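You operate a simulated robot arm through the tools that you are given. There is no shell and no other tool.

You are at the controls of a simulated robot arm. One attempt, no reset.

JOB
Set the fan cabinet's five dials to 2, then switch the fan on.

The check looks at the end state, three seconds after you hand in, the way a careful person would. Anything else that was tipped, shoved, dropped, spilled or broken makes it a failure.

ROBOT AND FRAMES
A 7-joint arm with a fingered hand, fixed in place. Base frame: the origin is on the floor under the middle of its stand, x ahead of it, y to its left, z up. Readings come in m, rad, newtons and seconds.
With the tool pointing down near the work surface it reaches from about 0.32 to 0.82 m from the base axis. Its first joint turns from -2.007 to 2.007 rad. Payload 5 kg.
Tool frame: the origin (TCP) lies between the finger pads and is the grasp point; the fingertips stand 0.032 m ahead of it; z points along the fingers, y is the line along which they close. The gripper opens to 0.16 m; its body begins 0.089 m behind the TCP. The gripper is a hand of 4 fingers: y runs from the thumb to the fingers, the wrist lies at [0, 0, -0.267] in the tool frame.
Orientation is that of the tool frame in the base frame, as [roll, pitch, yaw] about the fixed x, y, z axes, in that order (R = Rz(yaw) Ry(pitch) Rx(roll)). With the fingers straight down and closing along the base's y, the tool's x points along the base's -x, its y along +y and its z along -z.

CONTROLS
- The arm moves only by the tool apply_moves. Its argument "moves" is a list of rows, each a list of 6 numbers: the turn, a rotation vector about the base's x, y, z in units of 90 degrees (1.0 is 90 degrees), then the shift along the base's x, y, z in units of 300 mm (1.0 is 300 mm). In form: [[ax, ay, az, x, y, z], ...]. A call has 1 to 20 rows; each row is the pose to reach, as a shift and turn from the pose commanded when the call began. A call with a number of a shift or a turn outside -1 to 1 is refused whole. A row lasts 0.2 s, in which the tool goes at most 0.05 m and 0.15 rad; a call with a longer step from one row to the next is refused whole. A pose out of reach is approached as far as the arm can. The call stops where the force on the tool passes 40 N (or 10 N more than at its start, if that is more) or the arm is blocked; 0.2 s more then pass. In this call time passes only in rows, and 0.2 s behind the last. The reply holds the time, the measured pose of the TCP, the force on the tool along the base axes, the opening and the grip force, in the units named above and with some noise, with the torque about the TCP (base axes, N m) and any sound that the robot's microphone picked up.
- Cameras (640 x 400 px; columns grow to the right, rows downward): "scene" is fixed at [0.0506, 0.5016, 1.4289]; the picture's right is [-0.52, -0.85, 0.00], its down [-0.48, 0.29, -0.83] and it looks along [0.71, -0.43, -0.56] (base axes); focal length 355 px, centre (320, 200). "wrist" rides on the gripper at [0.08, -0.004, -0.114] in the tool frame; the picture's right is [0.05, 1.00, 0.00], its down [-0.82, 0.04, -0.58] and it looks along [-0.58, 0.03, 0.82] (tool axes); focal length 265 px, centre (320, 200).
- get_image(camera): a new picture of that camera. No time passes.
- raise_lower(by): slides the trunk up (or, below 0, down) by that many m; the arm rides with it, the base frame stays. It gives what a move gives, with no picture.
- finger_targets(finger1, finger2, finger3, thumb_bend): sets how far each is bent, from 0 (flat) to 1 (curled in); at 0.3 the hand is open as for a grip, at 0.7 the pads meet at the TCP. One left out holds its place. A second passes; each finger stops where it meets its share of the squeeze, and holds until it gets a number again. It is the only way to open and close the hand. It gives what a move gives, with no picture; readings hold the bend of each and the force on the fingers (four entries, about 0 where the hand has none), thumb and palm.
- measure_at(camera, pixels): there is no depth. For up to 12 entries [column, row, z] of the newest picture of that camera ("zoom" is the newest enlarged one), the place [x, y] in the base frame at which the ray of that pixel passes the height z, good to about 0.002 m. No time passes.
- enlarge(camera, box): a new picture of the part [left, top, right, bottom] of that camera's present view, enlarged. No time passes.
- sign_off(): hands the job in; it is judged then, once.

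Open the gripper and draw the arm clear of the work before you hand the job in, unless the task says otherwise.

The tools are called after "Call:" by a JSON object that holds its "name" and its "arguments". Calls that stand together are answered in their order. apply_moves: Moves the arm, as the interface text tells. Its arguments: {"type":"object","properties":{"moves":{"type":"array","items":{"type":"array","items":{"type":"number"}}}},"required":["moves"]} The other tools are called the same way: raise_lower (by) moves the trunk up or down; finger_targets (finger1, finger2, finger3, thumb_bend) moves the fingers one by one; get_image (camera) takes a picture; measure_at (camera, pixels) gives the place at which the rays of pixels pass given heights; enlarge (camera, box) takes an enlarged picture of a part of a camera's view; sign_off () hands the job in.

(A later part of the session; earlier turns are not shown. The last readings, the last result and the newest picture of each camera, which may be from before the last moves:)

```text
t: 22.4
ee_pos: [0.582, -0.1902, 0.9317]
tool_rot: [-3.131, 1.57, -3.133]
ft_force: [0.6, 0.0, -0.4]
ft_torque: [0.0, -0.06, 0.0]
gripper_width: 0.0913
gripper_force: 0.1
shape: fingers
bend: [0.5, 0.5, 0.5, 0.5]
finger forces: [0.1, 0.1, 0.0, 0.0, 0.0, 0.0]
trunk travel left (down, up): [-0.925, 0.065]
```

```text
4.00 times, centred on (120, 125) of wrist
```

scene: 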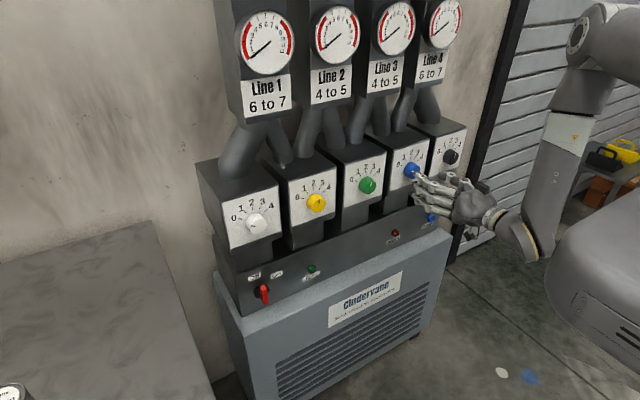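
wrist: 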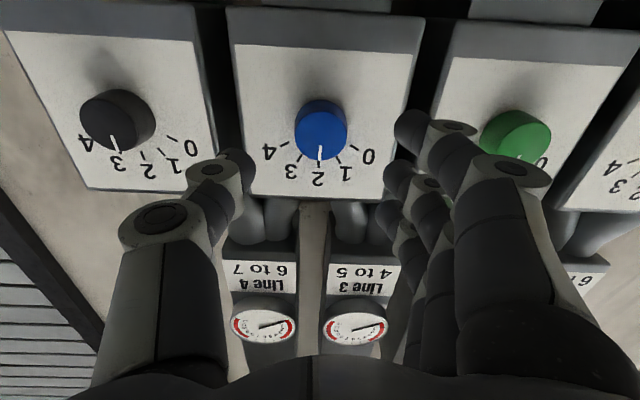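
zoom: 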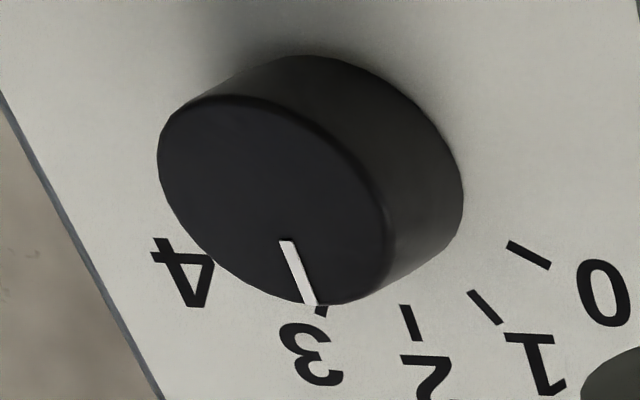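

Black's pointer (22°) is parallel to its "2" tick (20°), so it is already set. Now I'll travel along +y at the same stand-off to the white dial at y≈0.29, in two calls.

Call:
{"name": "apply_moves", "arguments": {"moves": [[0, 0, 0, 0, 0.13, 0], [0, 0, 0, 0, 0.29, 0], [0, 0, 0, 0, 0.45, 0], [0, 0, 0, 0, 0.61, 0], [0, 0, 0, 0, 0.77, 0], [0, 0, 0, 0, 0.9, 0]]}}

Call:
{"name": "apply_moves", "arguments": {"moves": [[0, 0, 0, 0, 0.13, 0], [0, 0, 0, 0, 0.28, 0], [0, 0, 0, 0, 0.43, 0], [0, 0, 0, 0, 0.58, 0], [0, 0, 0, 0, 0.7, 0]]}}

Call:
{"name": "get_image", "arguments": {"camera": "wrist"}}

Call:
{"name": "enlarge", "arguments": {"camera": "wrist", "box": [240, 70, 400, 170]}}

Call:
{"name": "get_image", "arguments": {"camera": "scene"}}

```text
t: 23.8
ee_pos: [0.5828, 0.0806, 0.9333]
tool_rot: [2.902, 1.569, 2.902]
ft_force: [1.0, -0.1, 0.5]
ft_torque: [0.0, -0.01, -0.01]
gripper_width: 0.0912
gripper_force: 0.0
shape: fingers
bend: [0.5, 0.5, 0.5, 0.5]
finger forces: [0.0, 0.0, 0.0, 0.1, 0.1, 0.0]
trunk travel left (down, up): [-0.925, 0.065]
```

```text
t: 25.0
ee_pos: [0.5987, 0.2811, 0.9482]
tool_rot: [-0.414, 1.532, -0.42]
ft_force: [0.1, 0.4, 0.0]
ft_torque: [0.01, 0.02, 0.01]
gripper_width: 0.091
gripper_force: 0.1
shape: fingers
bend: [0.5, 0.5, 0.5, 0.5]
finger forces: [0.0, 0.0, 0.0, 0.1, 0.0, 0.1]
trunk travel left (down, up): [-0.925, 0.065]
```

```text
taken
```

wrist: 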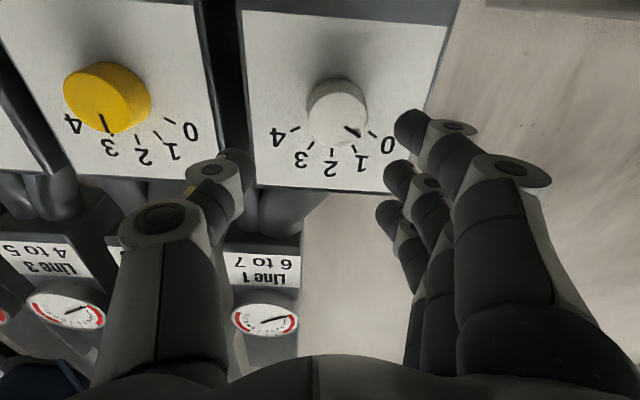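

```text
4.00 times, centred on (320, 120) of wrist
```

zoom: 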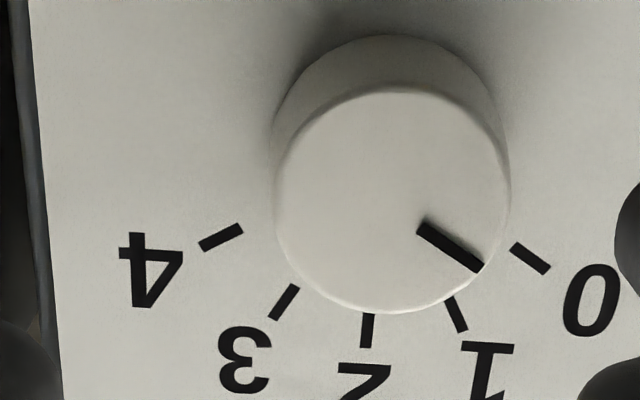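

```text
taken
```

scene: 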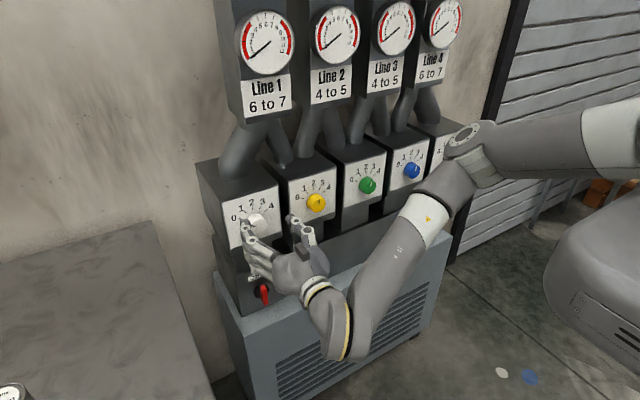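

The arm settled a bit off: (0.599, 0.281, 0.948), with white at (337,112) reading exactly 0. I'll hold for a couple of rows to see whether it is just lag.

Call:
{"name": "apply_moves", "arguments": {"moves": [[0, 0, 0, 0, 0, 0], [0, 0, 0, 0, 0, 0], [0, 0, 0, 0, 0, 0]]}}

```text
t: 25.8
ee_pos: [0.5975, 0.2839, 0.9509]
tool_rot: [-0.262, 1.534, -0.261]
ft_force: [0.0, 0.6, -0.5]
ft_torque: [-0.02, -0.02, 0.0]
gripper_width: 0.0915
gripper_force: 0.0
shape: fingers
bend: [0.5, 0.5, 0.5, 0.5]
finger forces: [0.0, 0.1, 0.0, 0.0, 0.1, 0.1]
trunk travel left (down, up): [-0.925, 0.065]
```

It isn't lag: the pose holds about 2 cm off with a 2° upward tilt. I'll command a small correction (forward, down, level) and see whether the arm can meet it here.

Call:
{"name": "apply_moves", "arguments": {"moves": [[0, 0.011, 0, 0.02, 0.01, -0.03], [0, 0.0226, 0, 0.04, 0.02, -0.063], [0, 0.0226, 0, 0.04, 0.02, -0.063]]}}

Call:
{"name": "get_image", "arguments": {"camera": "scene"}}

```text
t: 26.6
ee_pos: [0.6027, 0.2907, 0.9227]
tool_rot: [-2.952, 1.554, -2.953]
ft_force: [0.4, 0.5, -0.3]
ft_torque: [0.02, 0.01, 0.01]
gripper_width: 0.0912
gripper_force: 0.2
shape: fingers
bend: [0.5, 0.5, 0.5, 0.5]
finger forces: [0.1, 0.1, 0.0, 0.0, 0.0, 0.0]
trunk travel left (down, up): [-0.925, 0.065]
```

```text
taken
```

scene: 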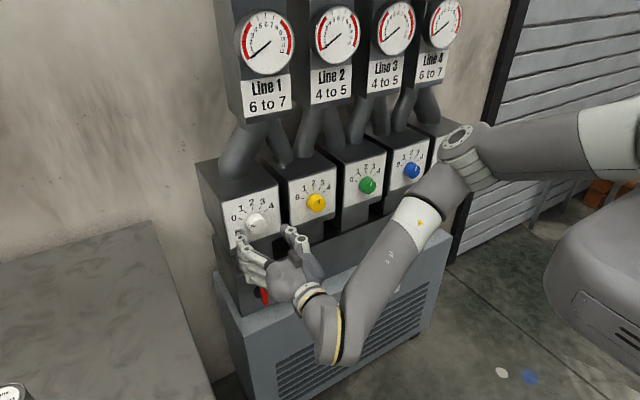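

Now (0.603, 0.291, 0.923). I'll hold a few more rows to see whether the arm is still converging.

Call:
{"name": "apply_moves", "arguments": {"moves": [[0, 0, 0, 0, 0, 0], [0, 0, 0, 0, 0, 0], [0, 0, 0, 0, 0, 0], [0, 0, 0, 0, 0, 0], [0, 0, 0, 0, 0, 0]]}}

```text
t: 27.8
ee_pos: [0.6035, 0.2949, 0.9239]
tool_rot: [-3.059, 1.555, -3.056]
ft_force: [-0.1, -0.2, 0.1]
ft_torque: [0.02, 0.0, 0.0]
gripper_width: 0.0912
gripper_force: 0.1
shape: fingers
bend: [0.5, 0.5, 0.5, 0.5]
finger forces: [0.1, 0.1, 0.1, 0.0, 0.0, 0.1]
trunk travel left (down, up): [-0.925, 0.065]
```

The residual error seems to shrink when further forward, so the stand-off here is likely near a reach limit. I'll step forward to x≈0.615 and undo the extra tilt and drop, then read the pose.

Call:
{"name": "apply_moves", "arguments": {"moves": [[0, -0.011, 0, 0.03, -0.01, 0.03], [0, -0.0226, 0, 0.06, -0.02, 0.063], [0, -0.0226, 0, 0.067, -0.02, 0.063], [0, -0.0226, 0, 0.067, -0.02, 0.063]]}}

Call:
{"name": "get_image", "arguments": {"camera": "wrist"}}

Call:
{"name": "get_image", "arguments": {"camera": "scene"}}

```text
t: 28.8
ee_pos: [0.6158, 0.29, 0.9321]
tool_rot: [2.61, 1.567, 2.609]
ft_force: [0.2, 0.3, -0.6]
ft_torque: [-0.02, 0.02, 0.01]
gripper_width: 0.0911
gripper_force: 0.1
shape: fingers
bend: [0.5, 0.5, 0.5, 0.5]
finger forces: [0.0, 0.0, 0.0, 0.0, 0.1, 0.0]
trunk travel left (down, up): [-0.925, 0.065]
```

```text
taken
```

wrist: 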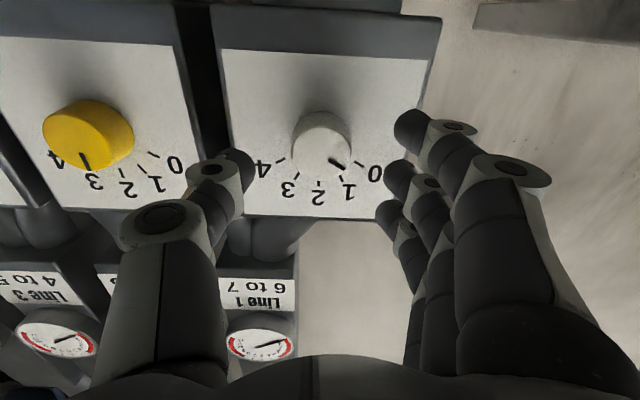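

```text
taken
```

scene: 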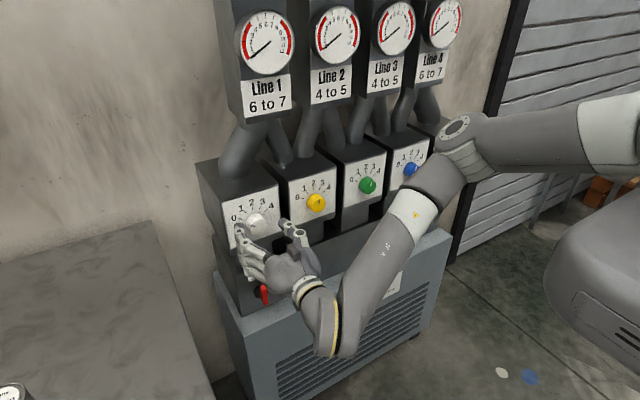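

Now the pose is exact: (0.616, 0.290, 0.932), level, with white centred at (321,140). I'll try the −30° roll here before advancing.

Call:
{"name": "apply_moves", "arguments": {"moves": [[-0.08, 0, 0, 0, 0, 0], [-0.16, 0, 0, 0, 0, 0], [-0.24, 0, 0, 0, 0, 0], [-0.333, 0, 0, 0, 0, 0], [-0.333, 0, 0, 0, 0, 0]]}}

Call:
{"name": "get_image", "arguments": {"camera": "scene"}}

```text
t: 30.0
ee_pos: [0.6144, 0.2908, 0.9328]
tool_rot: [-1.575, 1.046, -1.573]
ft_force: [-0.8, -0.2, 0.1]
ft_torque: [-0.04, 0.0, 0.0]
gripper_width: 0.0912
gripper_force: 0.0
shape: fingers
bend: [0.5, 0.5, 0.5, 0.5]
finger forces: [0.0, 0.1, 0.0, 0.0, 0.2, 0.0]
trunk travel left (down, up): [-0.925, 0.065]
```

```text
taken
```

scene: 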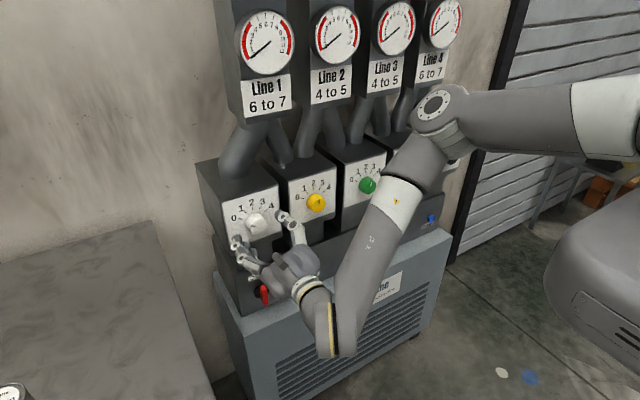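

Roll −30° is reached cleanly. Before gripping, I'll rehearse the +60° turn in free air to be sure the arm can follow it at this y.

Call:
{"name": "apply_moves", "arguments": {"moves": [[0.07, 0, 0, 0, 0, 0], [0.14, 0, 0, 0, 0, 0], [0.21, 0, 0, 0, 0, 0], [0.28, 0, 0, 0, 0, 0], [0.35, 0, 0, 0, 0, 0], [0.42, 0, 0, 0, 0, 0], [0.49, 0, 0, 0, 0, 0], [0.56, 0, 0, 0, 0, 0], [0.62, 0, 0, 0, 0, 0], [0.667, 0, 0, 0, 0, 0], [0.667, 0, 0, 0, 0, 0]]}}

Call:
{"name": "get_image", "arguments": {"camera": "scene"}}

```text
t: 32.4
ee_pos: [0.6144, 0.2896, 0.9325]
tool_rot: [1.573, 1.044, 1.574]
ft_force: [0.7, -0.1, 0.5]
ft_torque: [0.0, -0.01, -0.03]
gripper_width: 0.0913
gripper_force: 0.1
shape: fingers
bend: [0.5, 0.5, 0.5, 0.5]
finger forces: [0.0, 0.0, 0.0, 0.0, 0.0, 0.1]
trunk travel left (down, up): [-0.925, 0.065]
```

```text
taken
```

scene: 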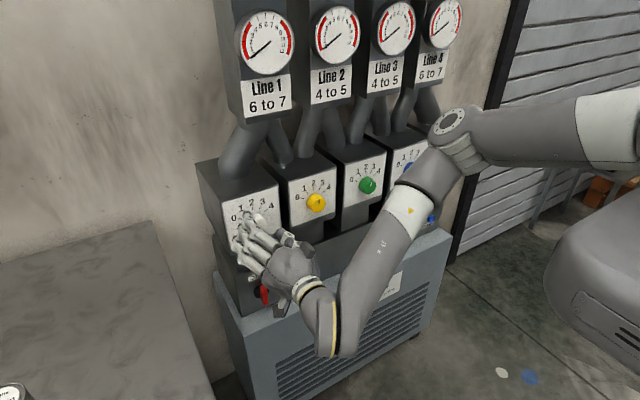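

The full roll range works with an exact pose. I'll roll back −60° and advance 0.033 m over the white knob to TCP x≈0.648.

Call:
{"name": "apply_moves", "arguments": {"moves": [[-0.08, 0, 0, 0, 0, 0], [-0.16, 0, 0, 0, 0, 0], [-0.24, 0, 0, 0, 0, 0], [-0.32, 0, 0, 0, 0, 0], [-0.4, 0, 0, 0, 0, 0], [-0.48, 0, 0, 0, 0, 0], [-0.56, 0, 0, 0, 0, 0], [-0.62, 0, 0, 0, 0, 0], [-0.667, 0, 0, 0, 0, 0], [-0.667, 0, 0, 0.03, 0, 0], [-0.667, 0, 0, 0.06, 0, 0], [-0.667, 0, 0, 0.09, 0, 0], [-0.667, 0, 0, 0.11, 0, 0]]}}

Call:
{"name": "get_image", "arguments": {"camera": "wrist"}}

```text
t: 35.2
ee_pos: [0.6472, 0.2915, 0.9318]
tool_rot: [-1.574, 1.047, -1.573]
ft_force: [-0.2, 0.3, -0.3]
ft_torque: [0.0, 0.01, 0.01]
gripper_width: 0.0909
gripper_force: 0.1
shape: fingers
bend: [0.5, 0.5, 0.5, 0.5]
finger forces: [0.0, 0.0, 0.1, 0.0, 0.0, 0.0]
trunk travel left (down, up): [-0.925, 0.065]
```

```text
taken
```

wrist: 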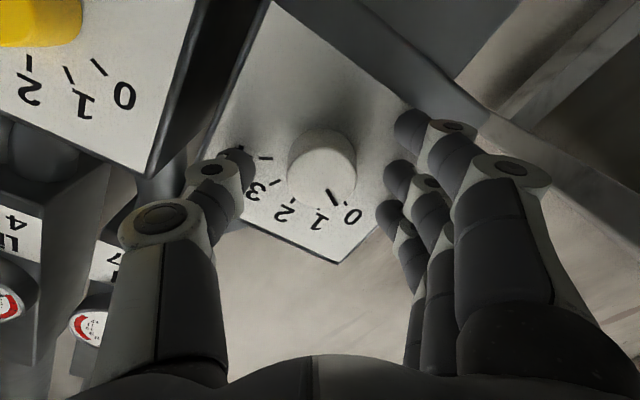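

The white knob is centred at (322,174) between thumb and middle finger, same picture as blue. Closing the grip.

Call:
{"name": "finger_targets", "arguments": {"finger2": 0.7, "thumb_bend": 0.7}}

```text
t: 36.2
ee_pos: [0.6484, 0.2898, 0.9326]
tool_rot: [-1.573, 1.048, -1.575]
ft_force: [5.7, -5.5, 4.0]
ft_torque: [0.02, -0.04, 0.03]
gripper_width: 0.0689
gripper_force: 9.7
shape: fingers
bend: [0.5, 0.6, 0.5, 0.65]
finger forces: [0.1, 6.6, 0.0, 0.0, 13.1, 0.0]
trunk travel left (down, up): [-0.925, 0.065]
```

Grip is the same as before (6.6 N / 13.1 N). Turning +60° about x to bring white from 0 to 2.

Call:
{"name": "apply_moves", "arguments": {"moves": [[0.06, 0, 0, 0, 0, 0], [0.12, 0, 0, 0, 0, 0], [0.18, 0, 0, 0, 0, 0], [0.24, 0, 0, 0, 0, 0], [0.3, 0, 0, 0, 0, 0], [0.36, 0, 0, 0, 0, 0], [0.42, 0, 0, 0, 0, 0], [0.48, 0, 0, 0, 0, 0], [0.54, 0, 0, 0, 0, 0], [0.6, 0, 0, 0, 0, 0], [0.667, 0, 0, 0, 0, 0]]}}

Call:
{"name": "enlarge", "arguments": {"camera": "wrist", "box": [260, 130, 388, 210]}}

```text
t: 38.6
ee_pos: [0.6489, 0.2891, 0.9324]
tool_rot: [1.577, 1.045, 1.578]
ft_force: [3.9, -9.3, -5.4]
ft_torque: [-0.05, 0.05, -0.14]
gripper_width: 0.0701
gripper_force: 10.5
shape: fingers
bend: [0.5, 0.6, 0.5, 0.65]
finger forces: [0.0, 5.5, 0.0, 0.0, 15.7, 0.0]
trunk travel left (down, up): [-0.925, 0.065]
```

```text
5.00 times, centred on (324, 170) of wrist
```

zoom: 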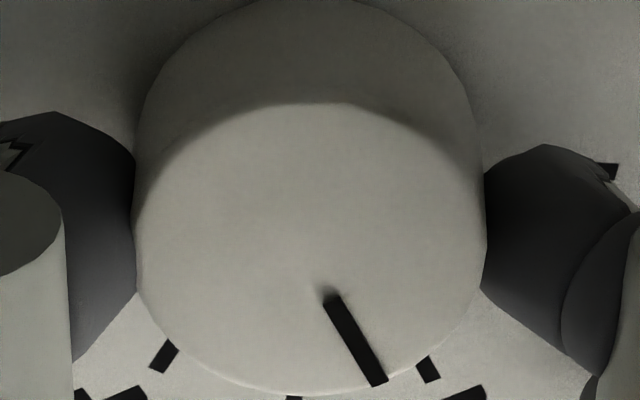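

White's pointer matches the blue result at the same stage (~28–29° in the rolled view, parallel to "2"). Releasing, backing off to x≈0.616 and levelling to verify.

Call:
{"name": "finger_targets", "arguments": {"finger2": 0.5, "thumb_bend": 0.5}}

Call:
{"name": "apply_moves", "arguments": {"moves": [[0, 0, 0, -0.04, 0, 0], [0, 0, 0, -0.08, 0, 0], [0, 0, 0, -0.11, 0, 0], [-0.08, 0, 0, -0.11, 0, 0], [-0.16, 0, 0, -0.11, 0, 0], [-0.25, 0, 0, -0.11, 0, 0], [-0.333, 0, 0, -0.11, 0, 0], [-0.333, 0, 0, -0.11, 0, 0]]}}

Call:
{"name": "enlarge", "arguments": {"camera": "wrist", "box": [240, 90, 400, 190]}}

Call:
{"name": "enlarge", "arguments": {"camera": "scene", "box": [220, 230, 380, 330]}}

Call:
{"name": "get_image", "arguments": {"camera": "wrist"}}

```text
t: 39.6
ee_pos: [0.6482, 0.2892, 0.9321]
tool_rot: [1.574, 1.045, 1.575]
ft_force: [0.2, -0.5, -0.9]
ft_torque: [-0.01, 0.04, -0.02]
gripper_width: 0.0912
gripper_force: 0.1
shape: fingers
bend: [0.5, 0.5, 0.5, 0.5]
finger forces: [0.0, 0.0, 0.1, 0.0, 0.0, 0.1]
trunk travel left (down, up): [-0.925, 0.065]
```

```text
t: 41.4
ee_pos: [0.6155, 0.2889, 0.9312]
tool_rot: [2.388, 1.568, 2.387]
ft_force: [0.1, -0.9, 0.3]
ft_torque: [0.01, 0.03, 0.01]
gripper_width: 0.0911
gripper_force: 0.2
shape: fingers
bend: [0.5, 0.5, 0.5, 0.5]
finger forces: [0.1, 0.0, 0.0, 0.0, 0.0, 0.0]
trunk travel left (down, up): [-0.925, 0.065]
```

```text
4.00 times, centred on (320, 140) of wrist
```

zoom: 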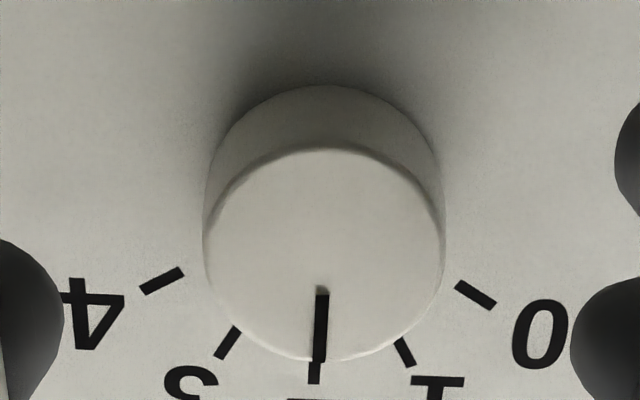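

```text
4.00 times, centred on (300, 280) of scene
```

zoom: 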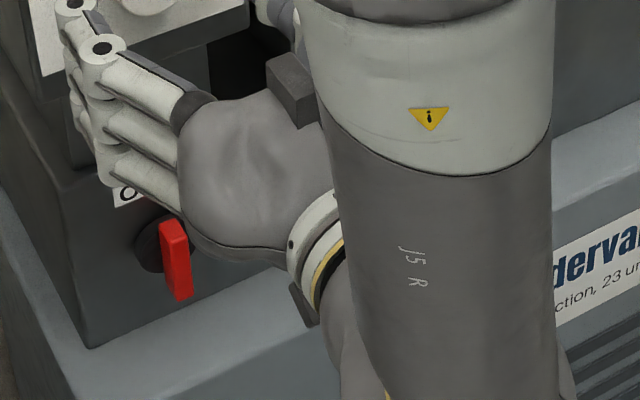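

```text
taken
```

wrist: 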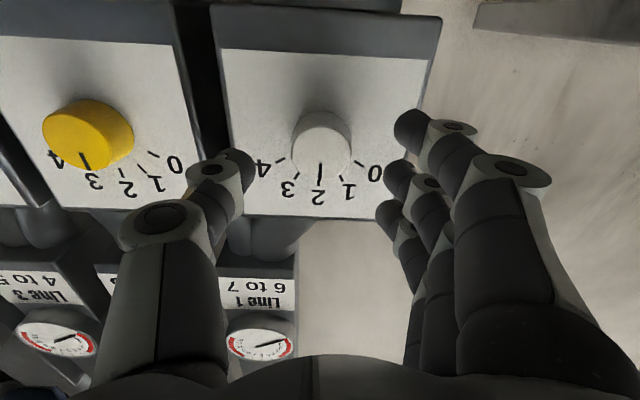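

White is on 2, so all five dials are set. The red switch is about 0.246 m below; I'll lower the trunk by 0.2 m first to get a close wrist view of it.

Call:
{"name": "raise_lower", "arguments": {"by": -0.2}}

Call:
{"name": "get_image", "arguments": {"camera": "wrist"}}

Call:
{"name": "get_image", "arguments": {"camera": "scene"}}

```text
t: 43.5
ee_pos: [0.6158, 0.2905, 0.7315]
tool_rot: [2.048, 1.568, 2.05]
ft_force: [0.4, -0.5, 0.6]
ft_torque: [0.0, 0.0, -0.02]
gripper_width: 0.091
gripper_force: 0.0
shape: fingers
bend: [0.5, 0.5, 0.5, 0.5]
finger forces: [0.0, 0.0, 0.0, 0.1, 0.0, 0.0]
trunk travel left (down, up): [-0.725, 0.265]
```

```text
taken
```

wrist: 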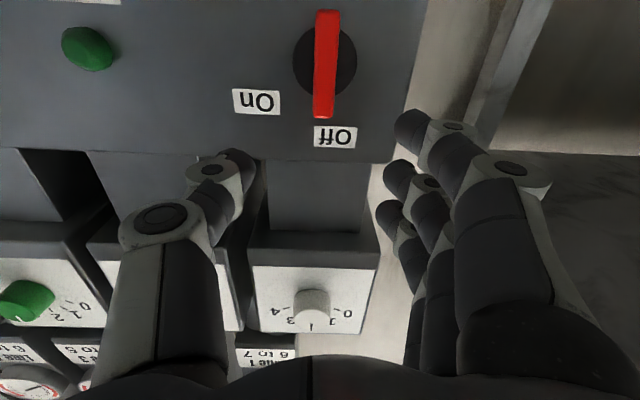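

```text
taken
```

scene: 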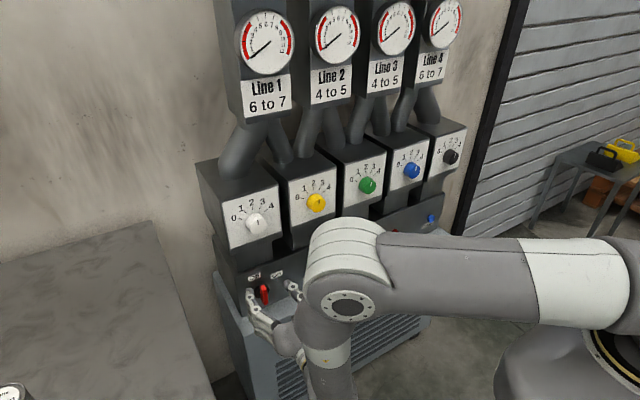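

The handle is a vertical red bar from (329,10) to (323,118) on its disc at (325,60); "Off" is at (336,137) and "On" at (257,102), i.e. about 60–70° clockwise from Off. I'll enlarge to look at the handle for a pointer mark.

Call:
{"name": "enlarge", "arguments": {"camera": "wrist", "box": [220, 0, 420, 160]}}

Call:
{"name": "enlarge", "arguments": {"camera": "scene", "box": [220, 250, 320, 350]}}

Call:
{"name": "measure_at", "arguments": {"camera": "wrist", "pixels": [[325, 60, 0.68], [336, 137, 0.735], [257, 102, 0.712], [329, 10, 0.65], [323, 118, 0.71], [90, 47, 0.68]]}}

```text
2.50 times, centred on (320, 80) of wrist
```

zoom: 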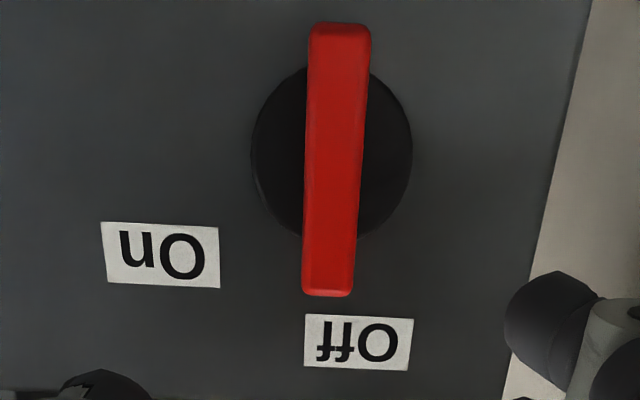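

```text
4.00 times, centred on (270, 300) of scene
```

zoom: 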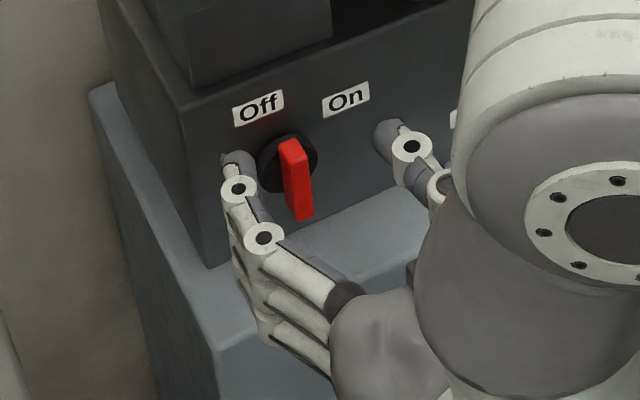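

```text
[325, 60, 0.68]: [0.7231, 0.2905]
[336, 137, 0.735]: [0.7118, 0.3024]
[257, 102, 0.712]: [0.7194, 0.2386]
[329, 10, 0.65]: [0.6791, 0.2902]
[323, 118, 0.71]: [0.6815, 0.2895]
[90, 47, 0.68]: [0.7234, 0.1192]
```

The bar points at Off, standing vertical at y≈0.290, z≈0.650–0.710, front face x≈0.68. I'll lower the trunk another 0.05 m so the TCP is level with its pivot (z≈0.68).

Call:
{"name": "raise_lower", "arguments": {"by": -0.051}}

Call:
{"name": "get_image", "arguments": {"camera": "wrist"}}

Call:
{"name": "get_image", "arguments": {"camera": "scene"}}

```text
t: 44.5
ee_pos: [0.6153, 0.2891, 0.6811]
tool_rot: [2.044, 1.568, 2.043]
ft_force: [-0.4, 0.6, 0.3]
ft_torque: [-0.01, 0.04, -0.02]
gripper_width: 0.091
gripper_force: 0.0
shape: fingers
bend: [0.5, 0.5, 0.5, 0.5]
finger forces: [0.0, 0.1, 0.0, 0.1, 0.0, 0.0]
trunk travel left (down, up): [-0.674, 0.316]
```

```text
taken
```

wrist: 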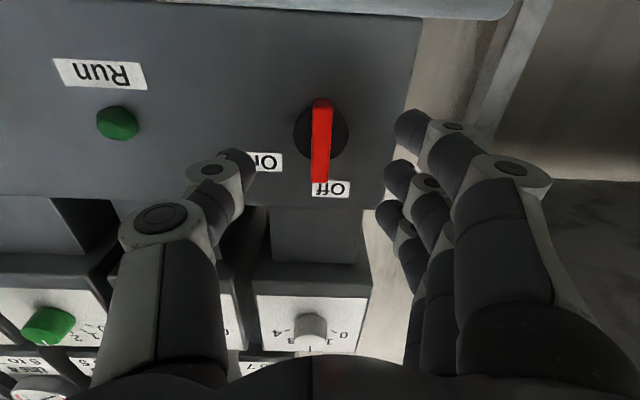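

```text
taken
```

scene: 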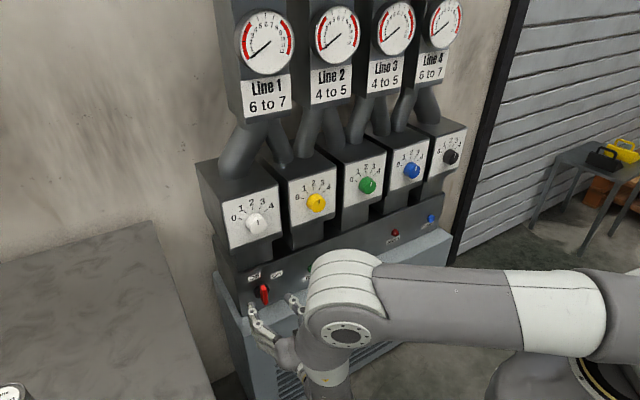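

Let me enlarge the switch for accurate edges before approaching.

Call:
{"name": "enlarge", "arguments": {"camera": "wrist", "box": [240, 80, 400, 210]}}

Call:
{"name": "measure_at", "arguments": {"camera": "wrist", "pixels": [[322, 110, 0.65], [320, 180, 0.71], [331, 190, 0.735], [267, 163, 0.712], [322, 135, 0.68], [322, 5, 0.6]]}}

```text
3.08 times, centred on (320, 145) of wrist
```

zoom: 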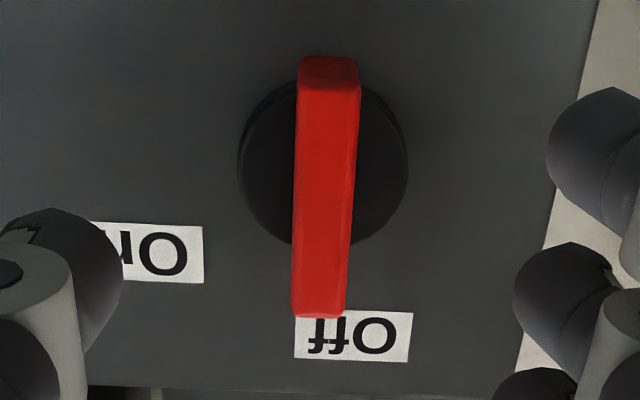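

```text
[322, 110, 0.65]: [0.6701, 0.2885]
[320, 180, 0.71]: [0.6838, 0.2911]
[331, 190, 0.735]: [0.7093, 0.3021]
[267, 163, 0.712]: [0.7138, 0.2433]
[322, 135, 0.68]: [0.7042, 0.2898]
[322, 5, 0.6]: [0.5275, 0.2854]
```

The bar is 0.0135 m thick, centred at y≈0.290, z≈0.680, front x≈0.68. I'll rehearse the +60° roll at this stand-off (tips x≈0.652, clear of the handle) to confirm the arm can follow it.

Call:
{"name": "apply_moves", "arguments": {"moves": [[0.08, 0, 0, 0, 0, 0], [0.16, 0, 0, 0, 0, 0], [0.24, 0, 0, 0, 0, 0], [0.32, 0, 0, 0, 0, 0], [0.4, 0, 0, 0, 0, 0], [0.48, 0, 0, 0, 0, 0], [0.56, 0, 0, 0, 0, 0], [0.64, 0, 0, 0, 0, 0], [0.72, 0, 0, 0, 0, 0], [0.78, 0, 0, 0, 0, 0], [0.78, 0, 0, 0, 0, 0]]}}

Call:
{"name": "get_image", "arguments": {"camera": "scene"}}

Call:
{"name": "get_image", "arguments": {"camera": "wrist"}}

```text
t: 46.9
ee_pos: [0.6153, 0.2885, 0.6812]
tool_rot: [1.57, 0.341, 1.572]
ft_force: [0.3, 0.3, -0.5]
ft_torque: [-0.03, -0.03, -0.01]
gripper_width: 0.0912
gripper_force: 0.2
shape: fingers
bend: [0.5, 0.5, 0.5, 0.5]
finger forces: [0.0, 0.0, 0.1, 0.0, 0.1, 0.0]
trunk travel left (down, up): [-0.674, 0.316]
```

```text
taken
```

scene: 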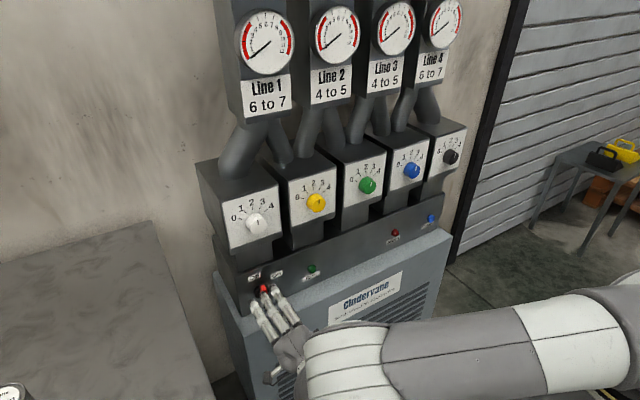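

```text
taken
```

wrist: 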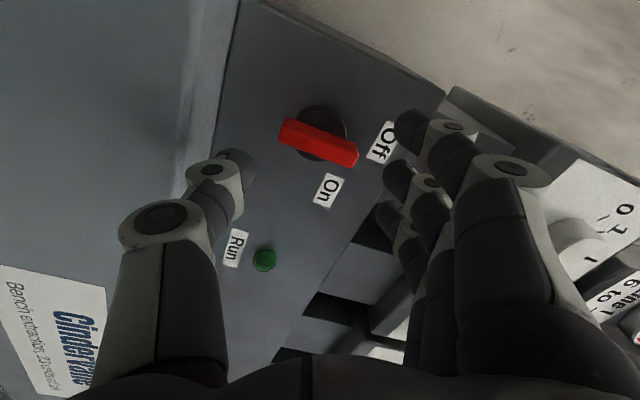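

The roll to +70° is reached exactly with no contact. Now I'll roll back to level and advance 0.0425 m so the fingers straddle the handle.

Call:
{"name": "apply_moves", "arguments": {"moves": [[-0.09, 0, 0, 0, 0, 0], [-0.18, 0, 0, 0, 0, 0], [-0.27, 0, 0, 0, 0, 0], [-0.36, 0, 0, 0, 0, 0], [-0.45, 0, 0, 0, 0, 0], [-0.54, 0, 0, 0, 0, 0], [-0.63, 0, 0, 0, 0, 0], [-0.71, 0, 0, 0, 0, 0], [-0.78, 0, 0, 0, 0, 0], [-0.78, 0, 0, 0.04, 0, 0], [-0.78, 0, 0, 0.08, 0, 0], [-0.78, 0, 0, 0.12, 0, 0], [-0.78, 0, 0, 0.142, 0, 0]]}}

Call:
{"name": "get_image", "arguments": {"camera": "wrist"}}

Call:
{"name": "enlarge", "arguments": {"camera": "scene", "box": [210, 240, 330, 350]}}

```text
t: 49.7
ee_pos: [0.6572, 0.2895, 0.6806]
tool_rot: [2.141, 1.567, 2.141]
ft_force: [-0.1, 0.0, -0.2]
ft_torque: [0.01, 0.02, -0.04]
gripper_width: 0.091
gripper_force: 0.0
shape: fingers
bend: [0.5, 0.5, 0.5, 0.5]
finger forces: [0.1, 0.0, 0.0, 0.0, 0.0, 0.0]
trunk travel left (down, up): [-0.674, 0.316]
```

```text
taken
```

wrist: 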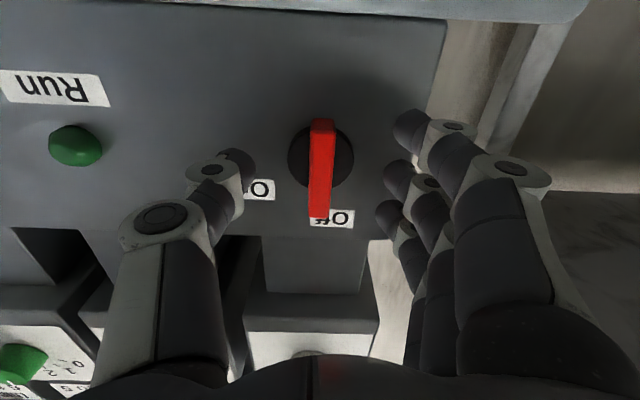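

```text
3.64 times, centred on (270, 295) of scene
```

zoom: 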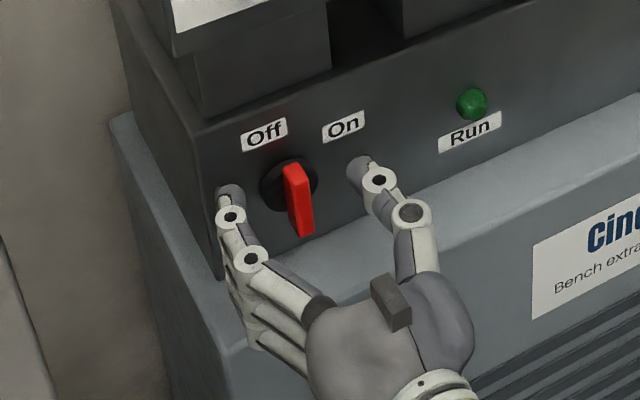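

The handle (322,118)–(318,217) lies right between the thumb and the three fingers, which line up with its lower, middle and upper parts. I'll close all fingers on it.

Call:
{"name": "finger_targets", "arguments": {"finger1": 0.72, "finger2": 0.72, "finger3": 0.72, "thumb_bend": 0.72}}

Call:
{"name": "get_image", "arguments": {"camera": "wrist"}}

```text
t: 50.7
ee_pos: [0.6584, 0.2901, 0.6812]
tool_rot: [2.013, 1.568, 2.013]
ft_force: [10.6, 6.4, 0.4]
ft_torque: [0.03, -0.01, 0.1]
gripper_width: 0.0294
gripper_force: 10.9
shape: fingers
bend: [0.69, 0.69, 0.69, 0.69]
finger forces: [4.7, 4.8, 4.7, 0.0, 7.9, 0.0]
trunk travel left (down, up): [-0.674, 0.316]
```

```text
taken
```

wrist: 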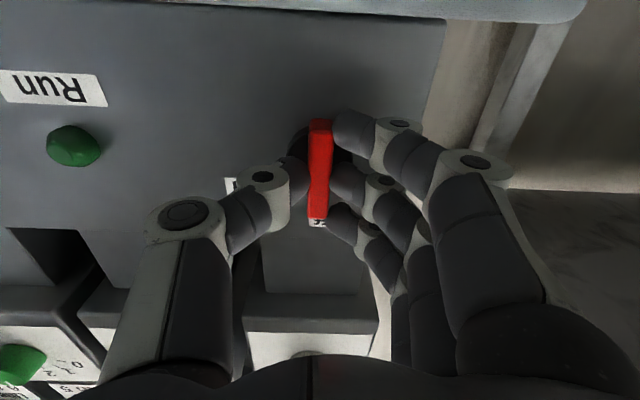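

All three fingers (≈4.7 N each) and the thumb hold the bar. I'll turn clockwise +35° about x first and check how the handle follows.

Call:
{"name": "apply_moves", "arguments": {"moves": [[0.06, 0, 0, 0, 0, 0], [0.12, 0, 0, 0, 0, 0], [0.18, 0, 0, 0, 0, 0], [0.24, 0, 0, 0, 0, 0], [0.3, 0, 0, 0, 0, 0], [0.36, 0, 0, 0, 0, 0], [0.4, 0, 0, 0, 0, 0]]}}

Call:
{"name": "get_image", "arguments": {"camera": "wrist"}}

Call:
{"name": "enlarge", "arguments": {"camera": "scene", "box": [210, 240, 330, 350]}}

```text
t: 52.3
ee_pos: [0.6583, 0.2894, 0.6818]
tool_rot: [1.573, 0.939, 1.575]
ft_force: [11.8, 5.3, 2.6]
ft_torque: [0.03, -0.06, 0.11]
gripper_width: 0.0292
gripper_force: 10.0
shape: fingers
bend: [0.7, 0.69, 0.69, 0.69]
finger forces: [4.4, 4.5, 4.2, 0.1, 7.2, 0.0]
trunk travel left (down, up): [-0.674, 0.316]
```

```text
taken
```

wrist: 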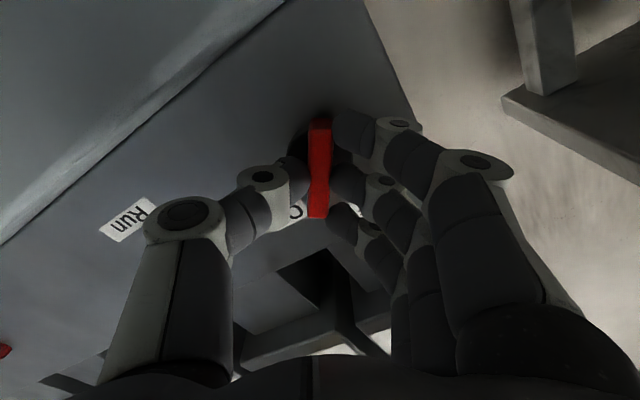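

```text
3.64 times, centred on (270, 295) of scene
```

zoom: 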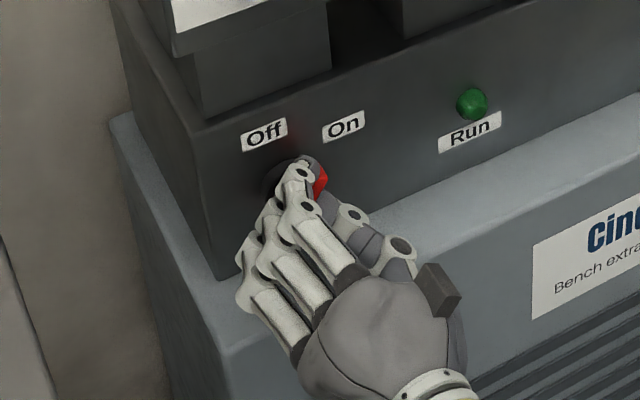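

The handle follows without slipping (same place in the wrist image). Continuing to +60°, watching torque and sound.

Call:
{"name": "apply_moves", "arguments": {"moves": [[0.05, 0, 0, 0, 0, 0], [0.1, 0, 0, 0, 0, 0], [0.15, 0, 0, 0, 0, 0], [0.2, 0, 0, 0, 0, 0], [0.24, 0, 0, 0, 0, 0], [0.267, 0, 0, 0, 0, 0]]}}

Call:
{"name": "get_image", "arguments": {"camera": "wrist"}}

Call:
{"name": "get_image", "arguments": {"camera": "scene"}}

Call:
{"name": "enlarge", "arguments": {"camera": "scene", "box": [210, 240, 330, 350]}}

```text
t: 53.7
ee_pos: [0.6583, 0.2902, 0.6809]
tool_rot: [1.572, 0.52, 1.572]
ft_force: [9.9, 2.2, 4.3]
ft_torque: [-0.02, -0.04, 0.04]
gripper_width: 0.0293
gripper_force: 10.3
shape: fingers
bend: [0.7, 0.7, 0.7, 0.69]
finger forces: [4.0, 4.2, 4.4, 0.0, 8.6, 0.1]
trunk travel left (down, up): [-0.674, 0.316]
```

```text
taken
```

wrist: 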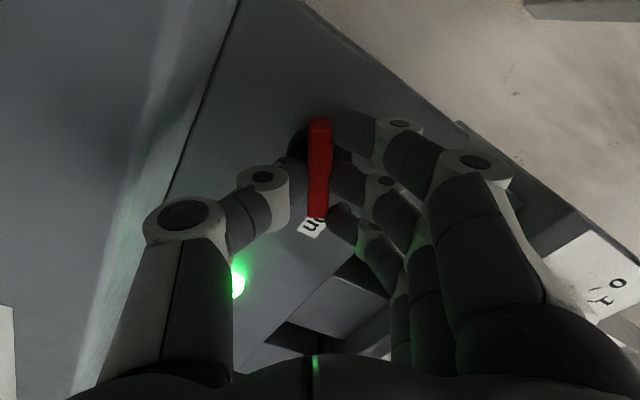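

```text
taken
```

scene: 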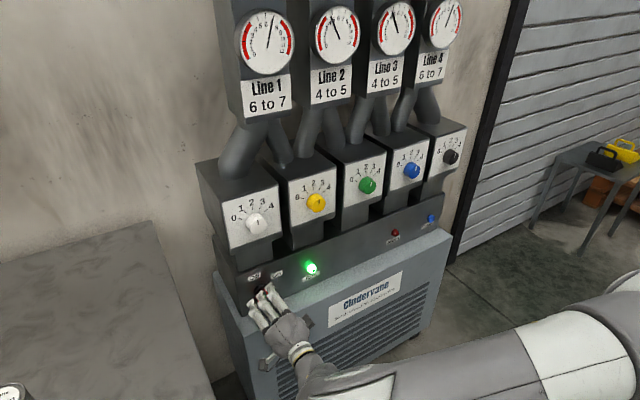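

```text
3.64 times, centred on (270, 295) of scene
```

zoom: 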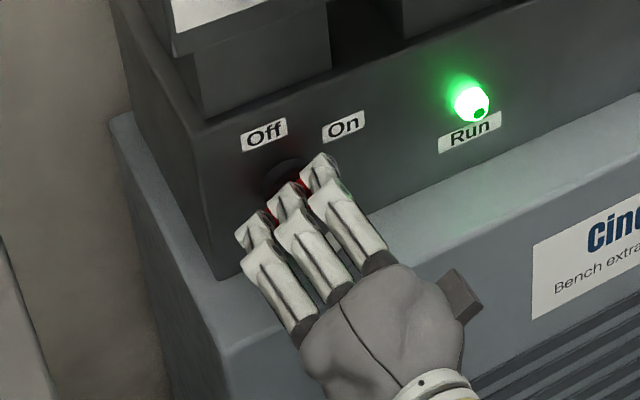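

The green Run lamp at (312,267) is lit and the gauges have risen. I'll look at the gauges, then release the handle by opening the fingers to 0.5.

Call:
{"name": "enlarge", "arguments": {"camera": "scene", "box": [230, 0, 480, 120]}}

Call:
{"name": "finger_targets", "arguments": {"finger1": 0.5, "finger2": 0.5, "finger3": 0.5, "thumb_bend": 0.52}}

Call:
{"name": "get_image", "arguments": {"camera": "wrist"}}

Call:
{"name": "get_image", "arguments": {"camera": "scene"}}

```text
2.56 times, centred on (355, 60) of scene
```

zoom: 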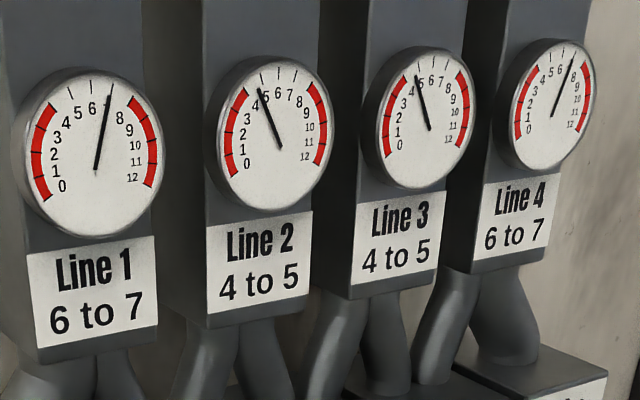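

```text
t: 54.7
ee_pos: [0.6586, 0.2913, 0.6815]
tool_rot: [1.573, 0.52, 1.573]
ft_force: [0.4, -0.6, -1.1]
ft_torque: [0.0, 0.03, 0.02]
gripper_width: 0.0864
gripper_force: 0.0
shape: fingers
bend: [0.5, 0.5, 0.5, 0.52]
finger forces: [0.0, 0.1, 0.1, 0.0, 0.0, 0.1]
trunk travel left (down, up): [-0.674, 0.316]
```

```text
taken
```

wrist: 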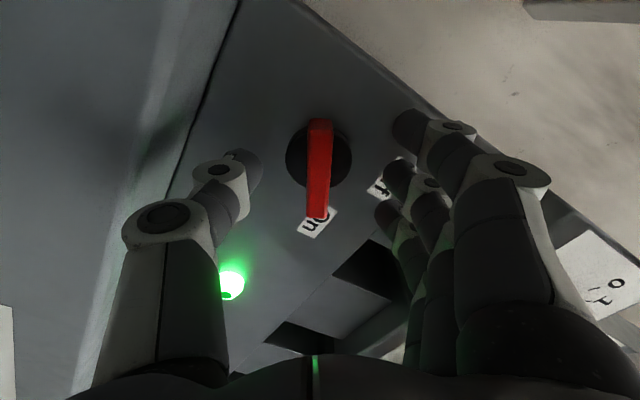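

```text
taken
```

scene: 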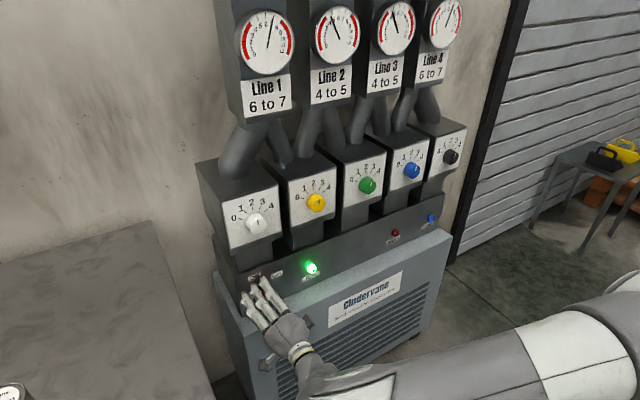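

All gauges read inside their ranges, Run is lit, Alarm dark, and the released handle stays pointing at On. I'll back straight off 0.0425 m, then level the roll.

Call:
{"name": "apply_moves", "arguments": {"moves": [[0, 0, 0, -0.04, 0, 0], [0, 0, 0, -0.08, 0, 0], [0, 0, 0, -0.12, 0, 0], [0, 0, 0, -0.142, 0, 0], [-0.08, 0, 0, -0.142, 0, 0], [-0.16, 0, 0, -0.142, 0, 0], [-0.24, 0, 0, -0.142, 0, 0], [-0.32, 0, 0, -0.142, 0, 0], [-0.4, 0, 0, -0.142, 0, 0], [-0.48, 0, 0, -0.142, 0, 0], [-0.56, 0, 0, -0.142, 0, 0], [-0.667, 0, 0, -0.142, 0, 0]]}}

Call:
{"name": "get_image", "arguments": {"camera": "wrist"}}

Call:
{"name": "get_image", "arguments": {"camera": "scene"}}

```text
refused: row 12 steps farther than a row can; nothing moved
```

```text
taken
```

wrist: 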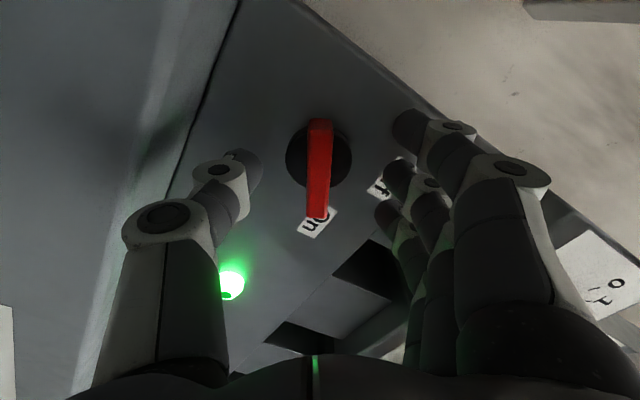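

```text
taken
```

scene: 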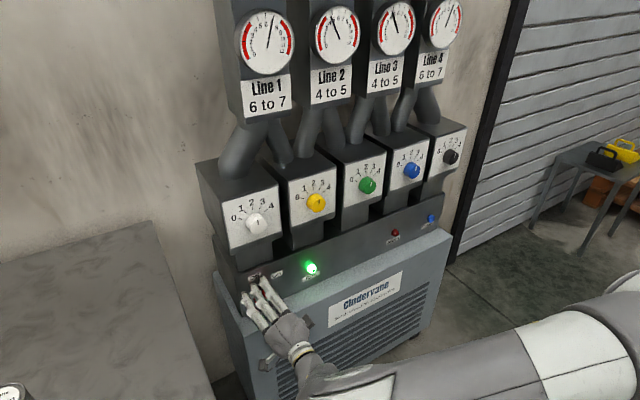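

The call was refused because the last row's step was too large; nothing moved. I'll resend it with an extra row.

Call:
{"name": "apply_moves", "arguments": {"moves": [[0, 0, 0, -0.04, 0, 0], [0, 0, 0, -0.08, 0, 0], [0, 0, 0, -0.12, 0, 0], [0, 0, 0, -0.142, 0, 0], [-0.08, 0, 0, -0.142, 0, 0], [-0.16, 0, 0, -0.142, 0, 0], [-0.24, 0, 0, -0.142, 0, 0], [-0.32, 0, 0, -0.142, 0, 0], [-0.4, 0, 0, -0.142, 0, 0], [-0.48, 0, 0, -0.142, 0, 0], [-0.56, 0, 0, -0.142, 0, 0], [-0.62, 0, 0, -0.142, 0, 0], [-0.667, 0, 0, -0.142, 0, 0]]}}

Call:
{"name": "get_image", "arguments": {"camera": "wrist"}}

Call:
{"name": "get_image", "arguments": {"camera": "scene"}}

```text
t: 57.5
ee_pos: [0.6148, 0.2909, 0.6815]
tool_rot: [2.738, 1.568, 2.739]
ft_force: [0.7, -0.1, 0.5]
ft_torque: [0.01, -0.03, 0.0]
gripper_width: 0.0867
gripper_force: 0.1
shape: fingers
bend: [0.5, 0.5, 0.5, 0.52]
finger forces: [0.0, 0.1, 0.0, 0.1, 0.0, 0.1]
trunk travel left (down, up): [-0.674, 0.316]
```

```text
taken
```

wrist: 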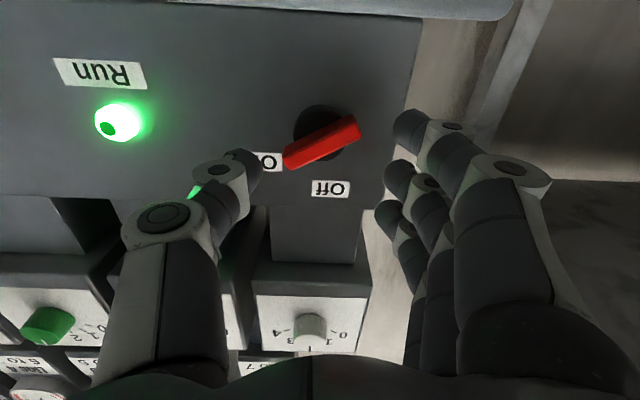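

```text
taken
```

scene: 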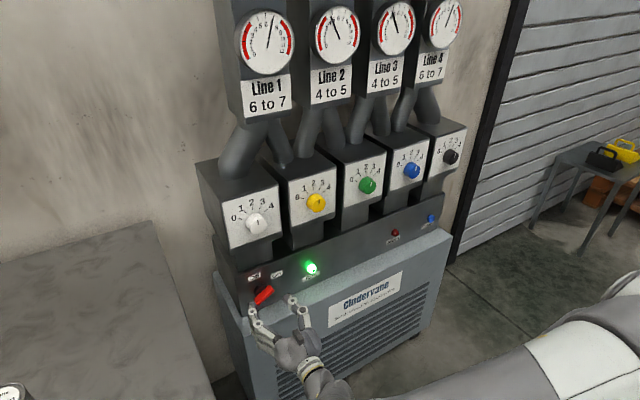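

The handle points at On and the lamp stays lit. I'll draw the hand away: slide toward y≈0.08 at this stand-off, then back to x≈0.57.

Call:
{"name": "apply_moves", "arguments": {"moves": [[0, 0, 0, 0, -0.1, 0], [0, 0, 0, -0.01, -0.22, 0], [0, 0, 0, -0.02, -0.35, 0], [0, 0, 0, -0.04, -0.48, 0], [0, 0, 0, -0.06, -0.6, 0], [0, 0, 0, -0.09, -0.7, 0], [0, 0, 0, -0.13, -0.7, 0], [0, 0, 0, -0.15, -0.7, 0]]}}

Call:
{"name": "get_image", "arguments": {"camera": "scene"}}

Call:
{"name": "finger_targets", "arguments": {"finger1": 0.3, "finger2": 0.3, "finger3": 0.3, "thumb_bend": 0.3}}

```text
t: 59.0
ee_pos: [0.5938, 0.1255, 0.7102]
tool_rot: [1.419, 1.421, 1.405]
ft_force: [0.0, 0.3, -0.5]
ft_torque: [0.05, 0.0, -0.01]
gripper_width: 0.0869
gripper_force: 0.1
shape: fingers
bend: [0.5, 0.5, 0.5, 0.52]
finger forces: [0.1, 0.0, 0.0, 0.0, 0.0, 0.1]
trunk travel left (down, up): [-0.674, 0.316]
stopped in row 7: the arm was blocked; the commanded pose is now the measured one
```

```text
taken
```

scene: 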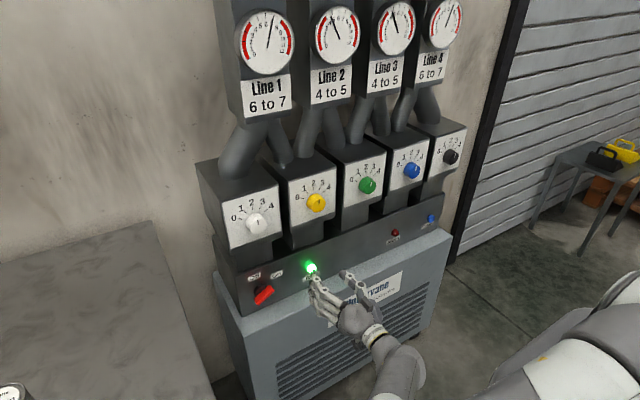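

```text
t: 60.0
ee_pos: [0.5947, 0.1239, 0.7101]
tool_rot: [1.414, 1.42, 1.398]
ft_force: [0.6, -0.2, -0.2]
ft_torque: [-0.02, 0.02, 0.01]
gripper_width: 0.1701
gripper_force: 0.1
shape: fingers
bend: [0.3, 0.3, 0.3, 0.3]
finger forces: [0.0, 0.0, 0.0, 0.0, 0.1, 0.0]
trunk travel left (down, up): [-0.674, 0.316]
```

The hand stopped at (0.594, 0.124, 0.710) with no force on the tool — an arm-posture limit rather than contact; the lamp and handle are unaffected. I'll open up more distance by backing off in −x while rising slightly.

Call:
{"name": "get_image", "arguments": {"camera": "wrist"}}

Call:
{"name": "apply_moves", "arguments": {"moves": [[0, 0.03, 0, -0.03, 0, 0.04], [0, 0.07, 0, -0.06, 0, 0.08], [0, 0.12, 0, -0.1, 0, 0.13], [0, 0.18, 0, -0.14, 0, 0.18], [0, 0.24, 0, -0.18, 0, 0.24]]}}

Call:
{"name": "get_image", "arguments": {"camera": "scene"}}

```text
taken
```

wrist: 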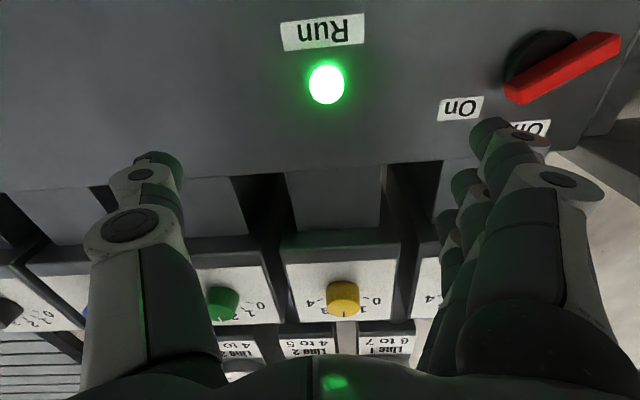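

```text
t: 61.2
ee_pos: [0.5396, 0.1238, 0.7814]
tool_rot: [2.786, 1.19, 2.74]
ft_force: [0.2, 0.3, -0.2]
ft_torque: [0.02, -0.02, -0.02]
gripper_width: 0.1702
gripper_force: 0.1
shape: fingers
bend: [0.3, 0.3, 0.3, 0.3]
finger forces: [0.0, 0.1, 0.0, 0.1, 0.0, 0.0]
trunk travel left (down, up): [-0.674, 0.316]
```

```text
taken
```

scene: 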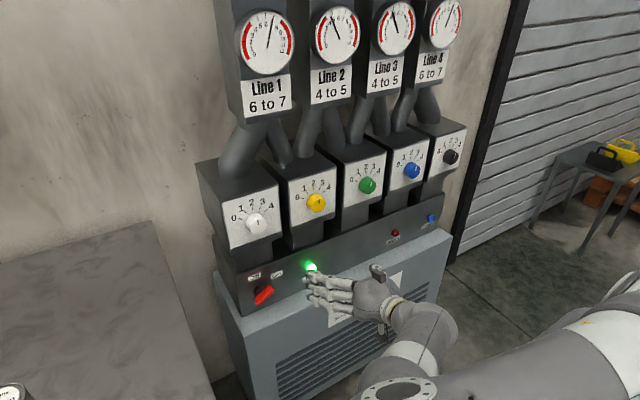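

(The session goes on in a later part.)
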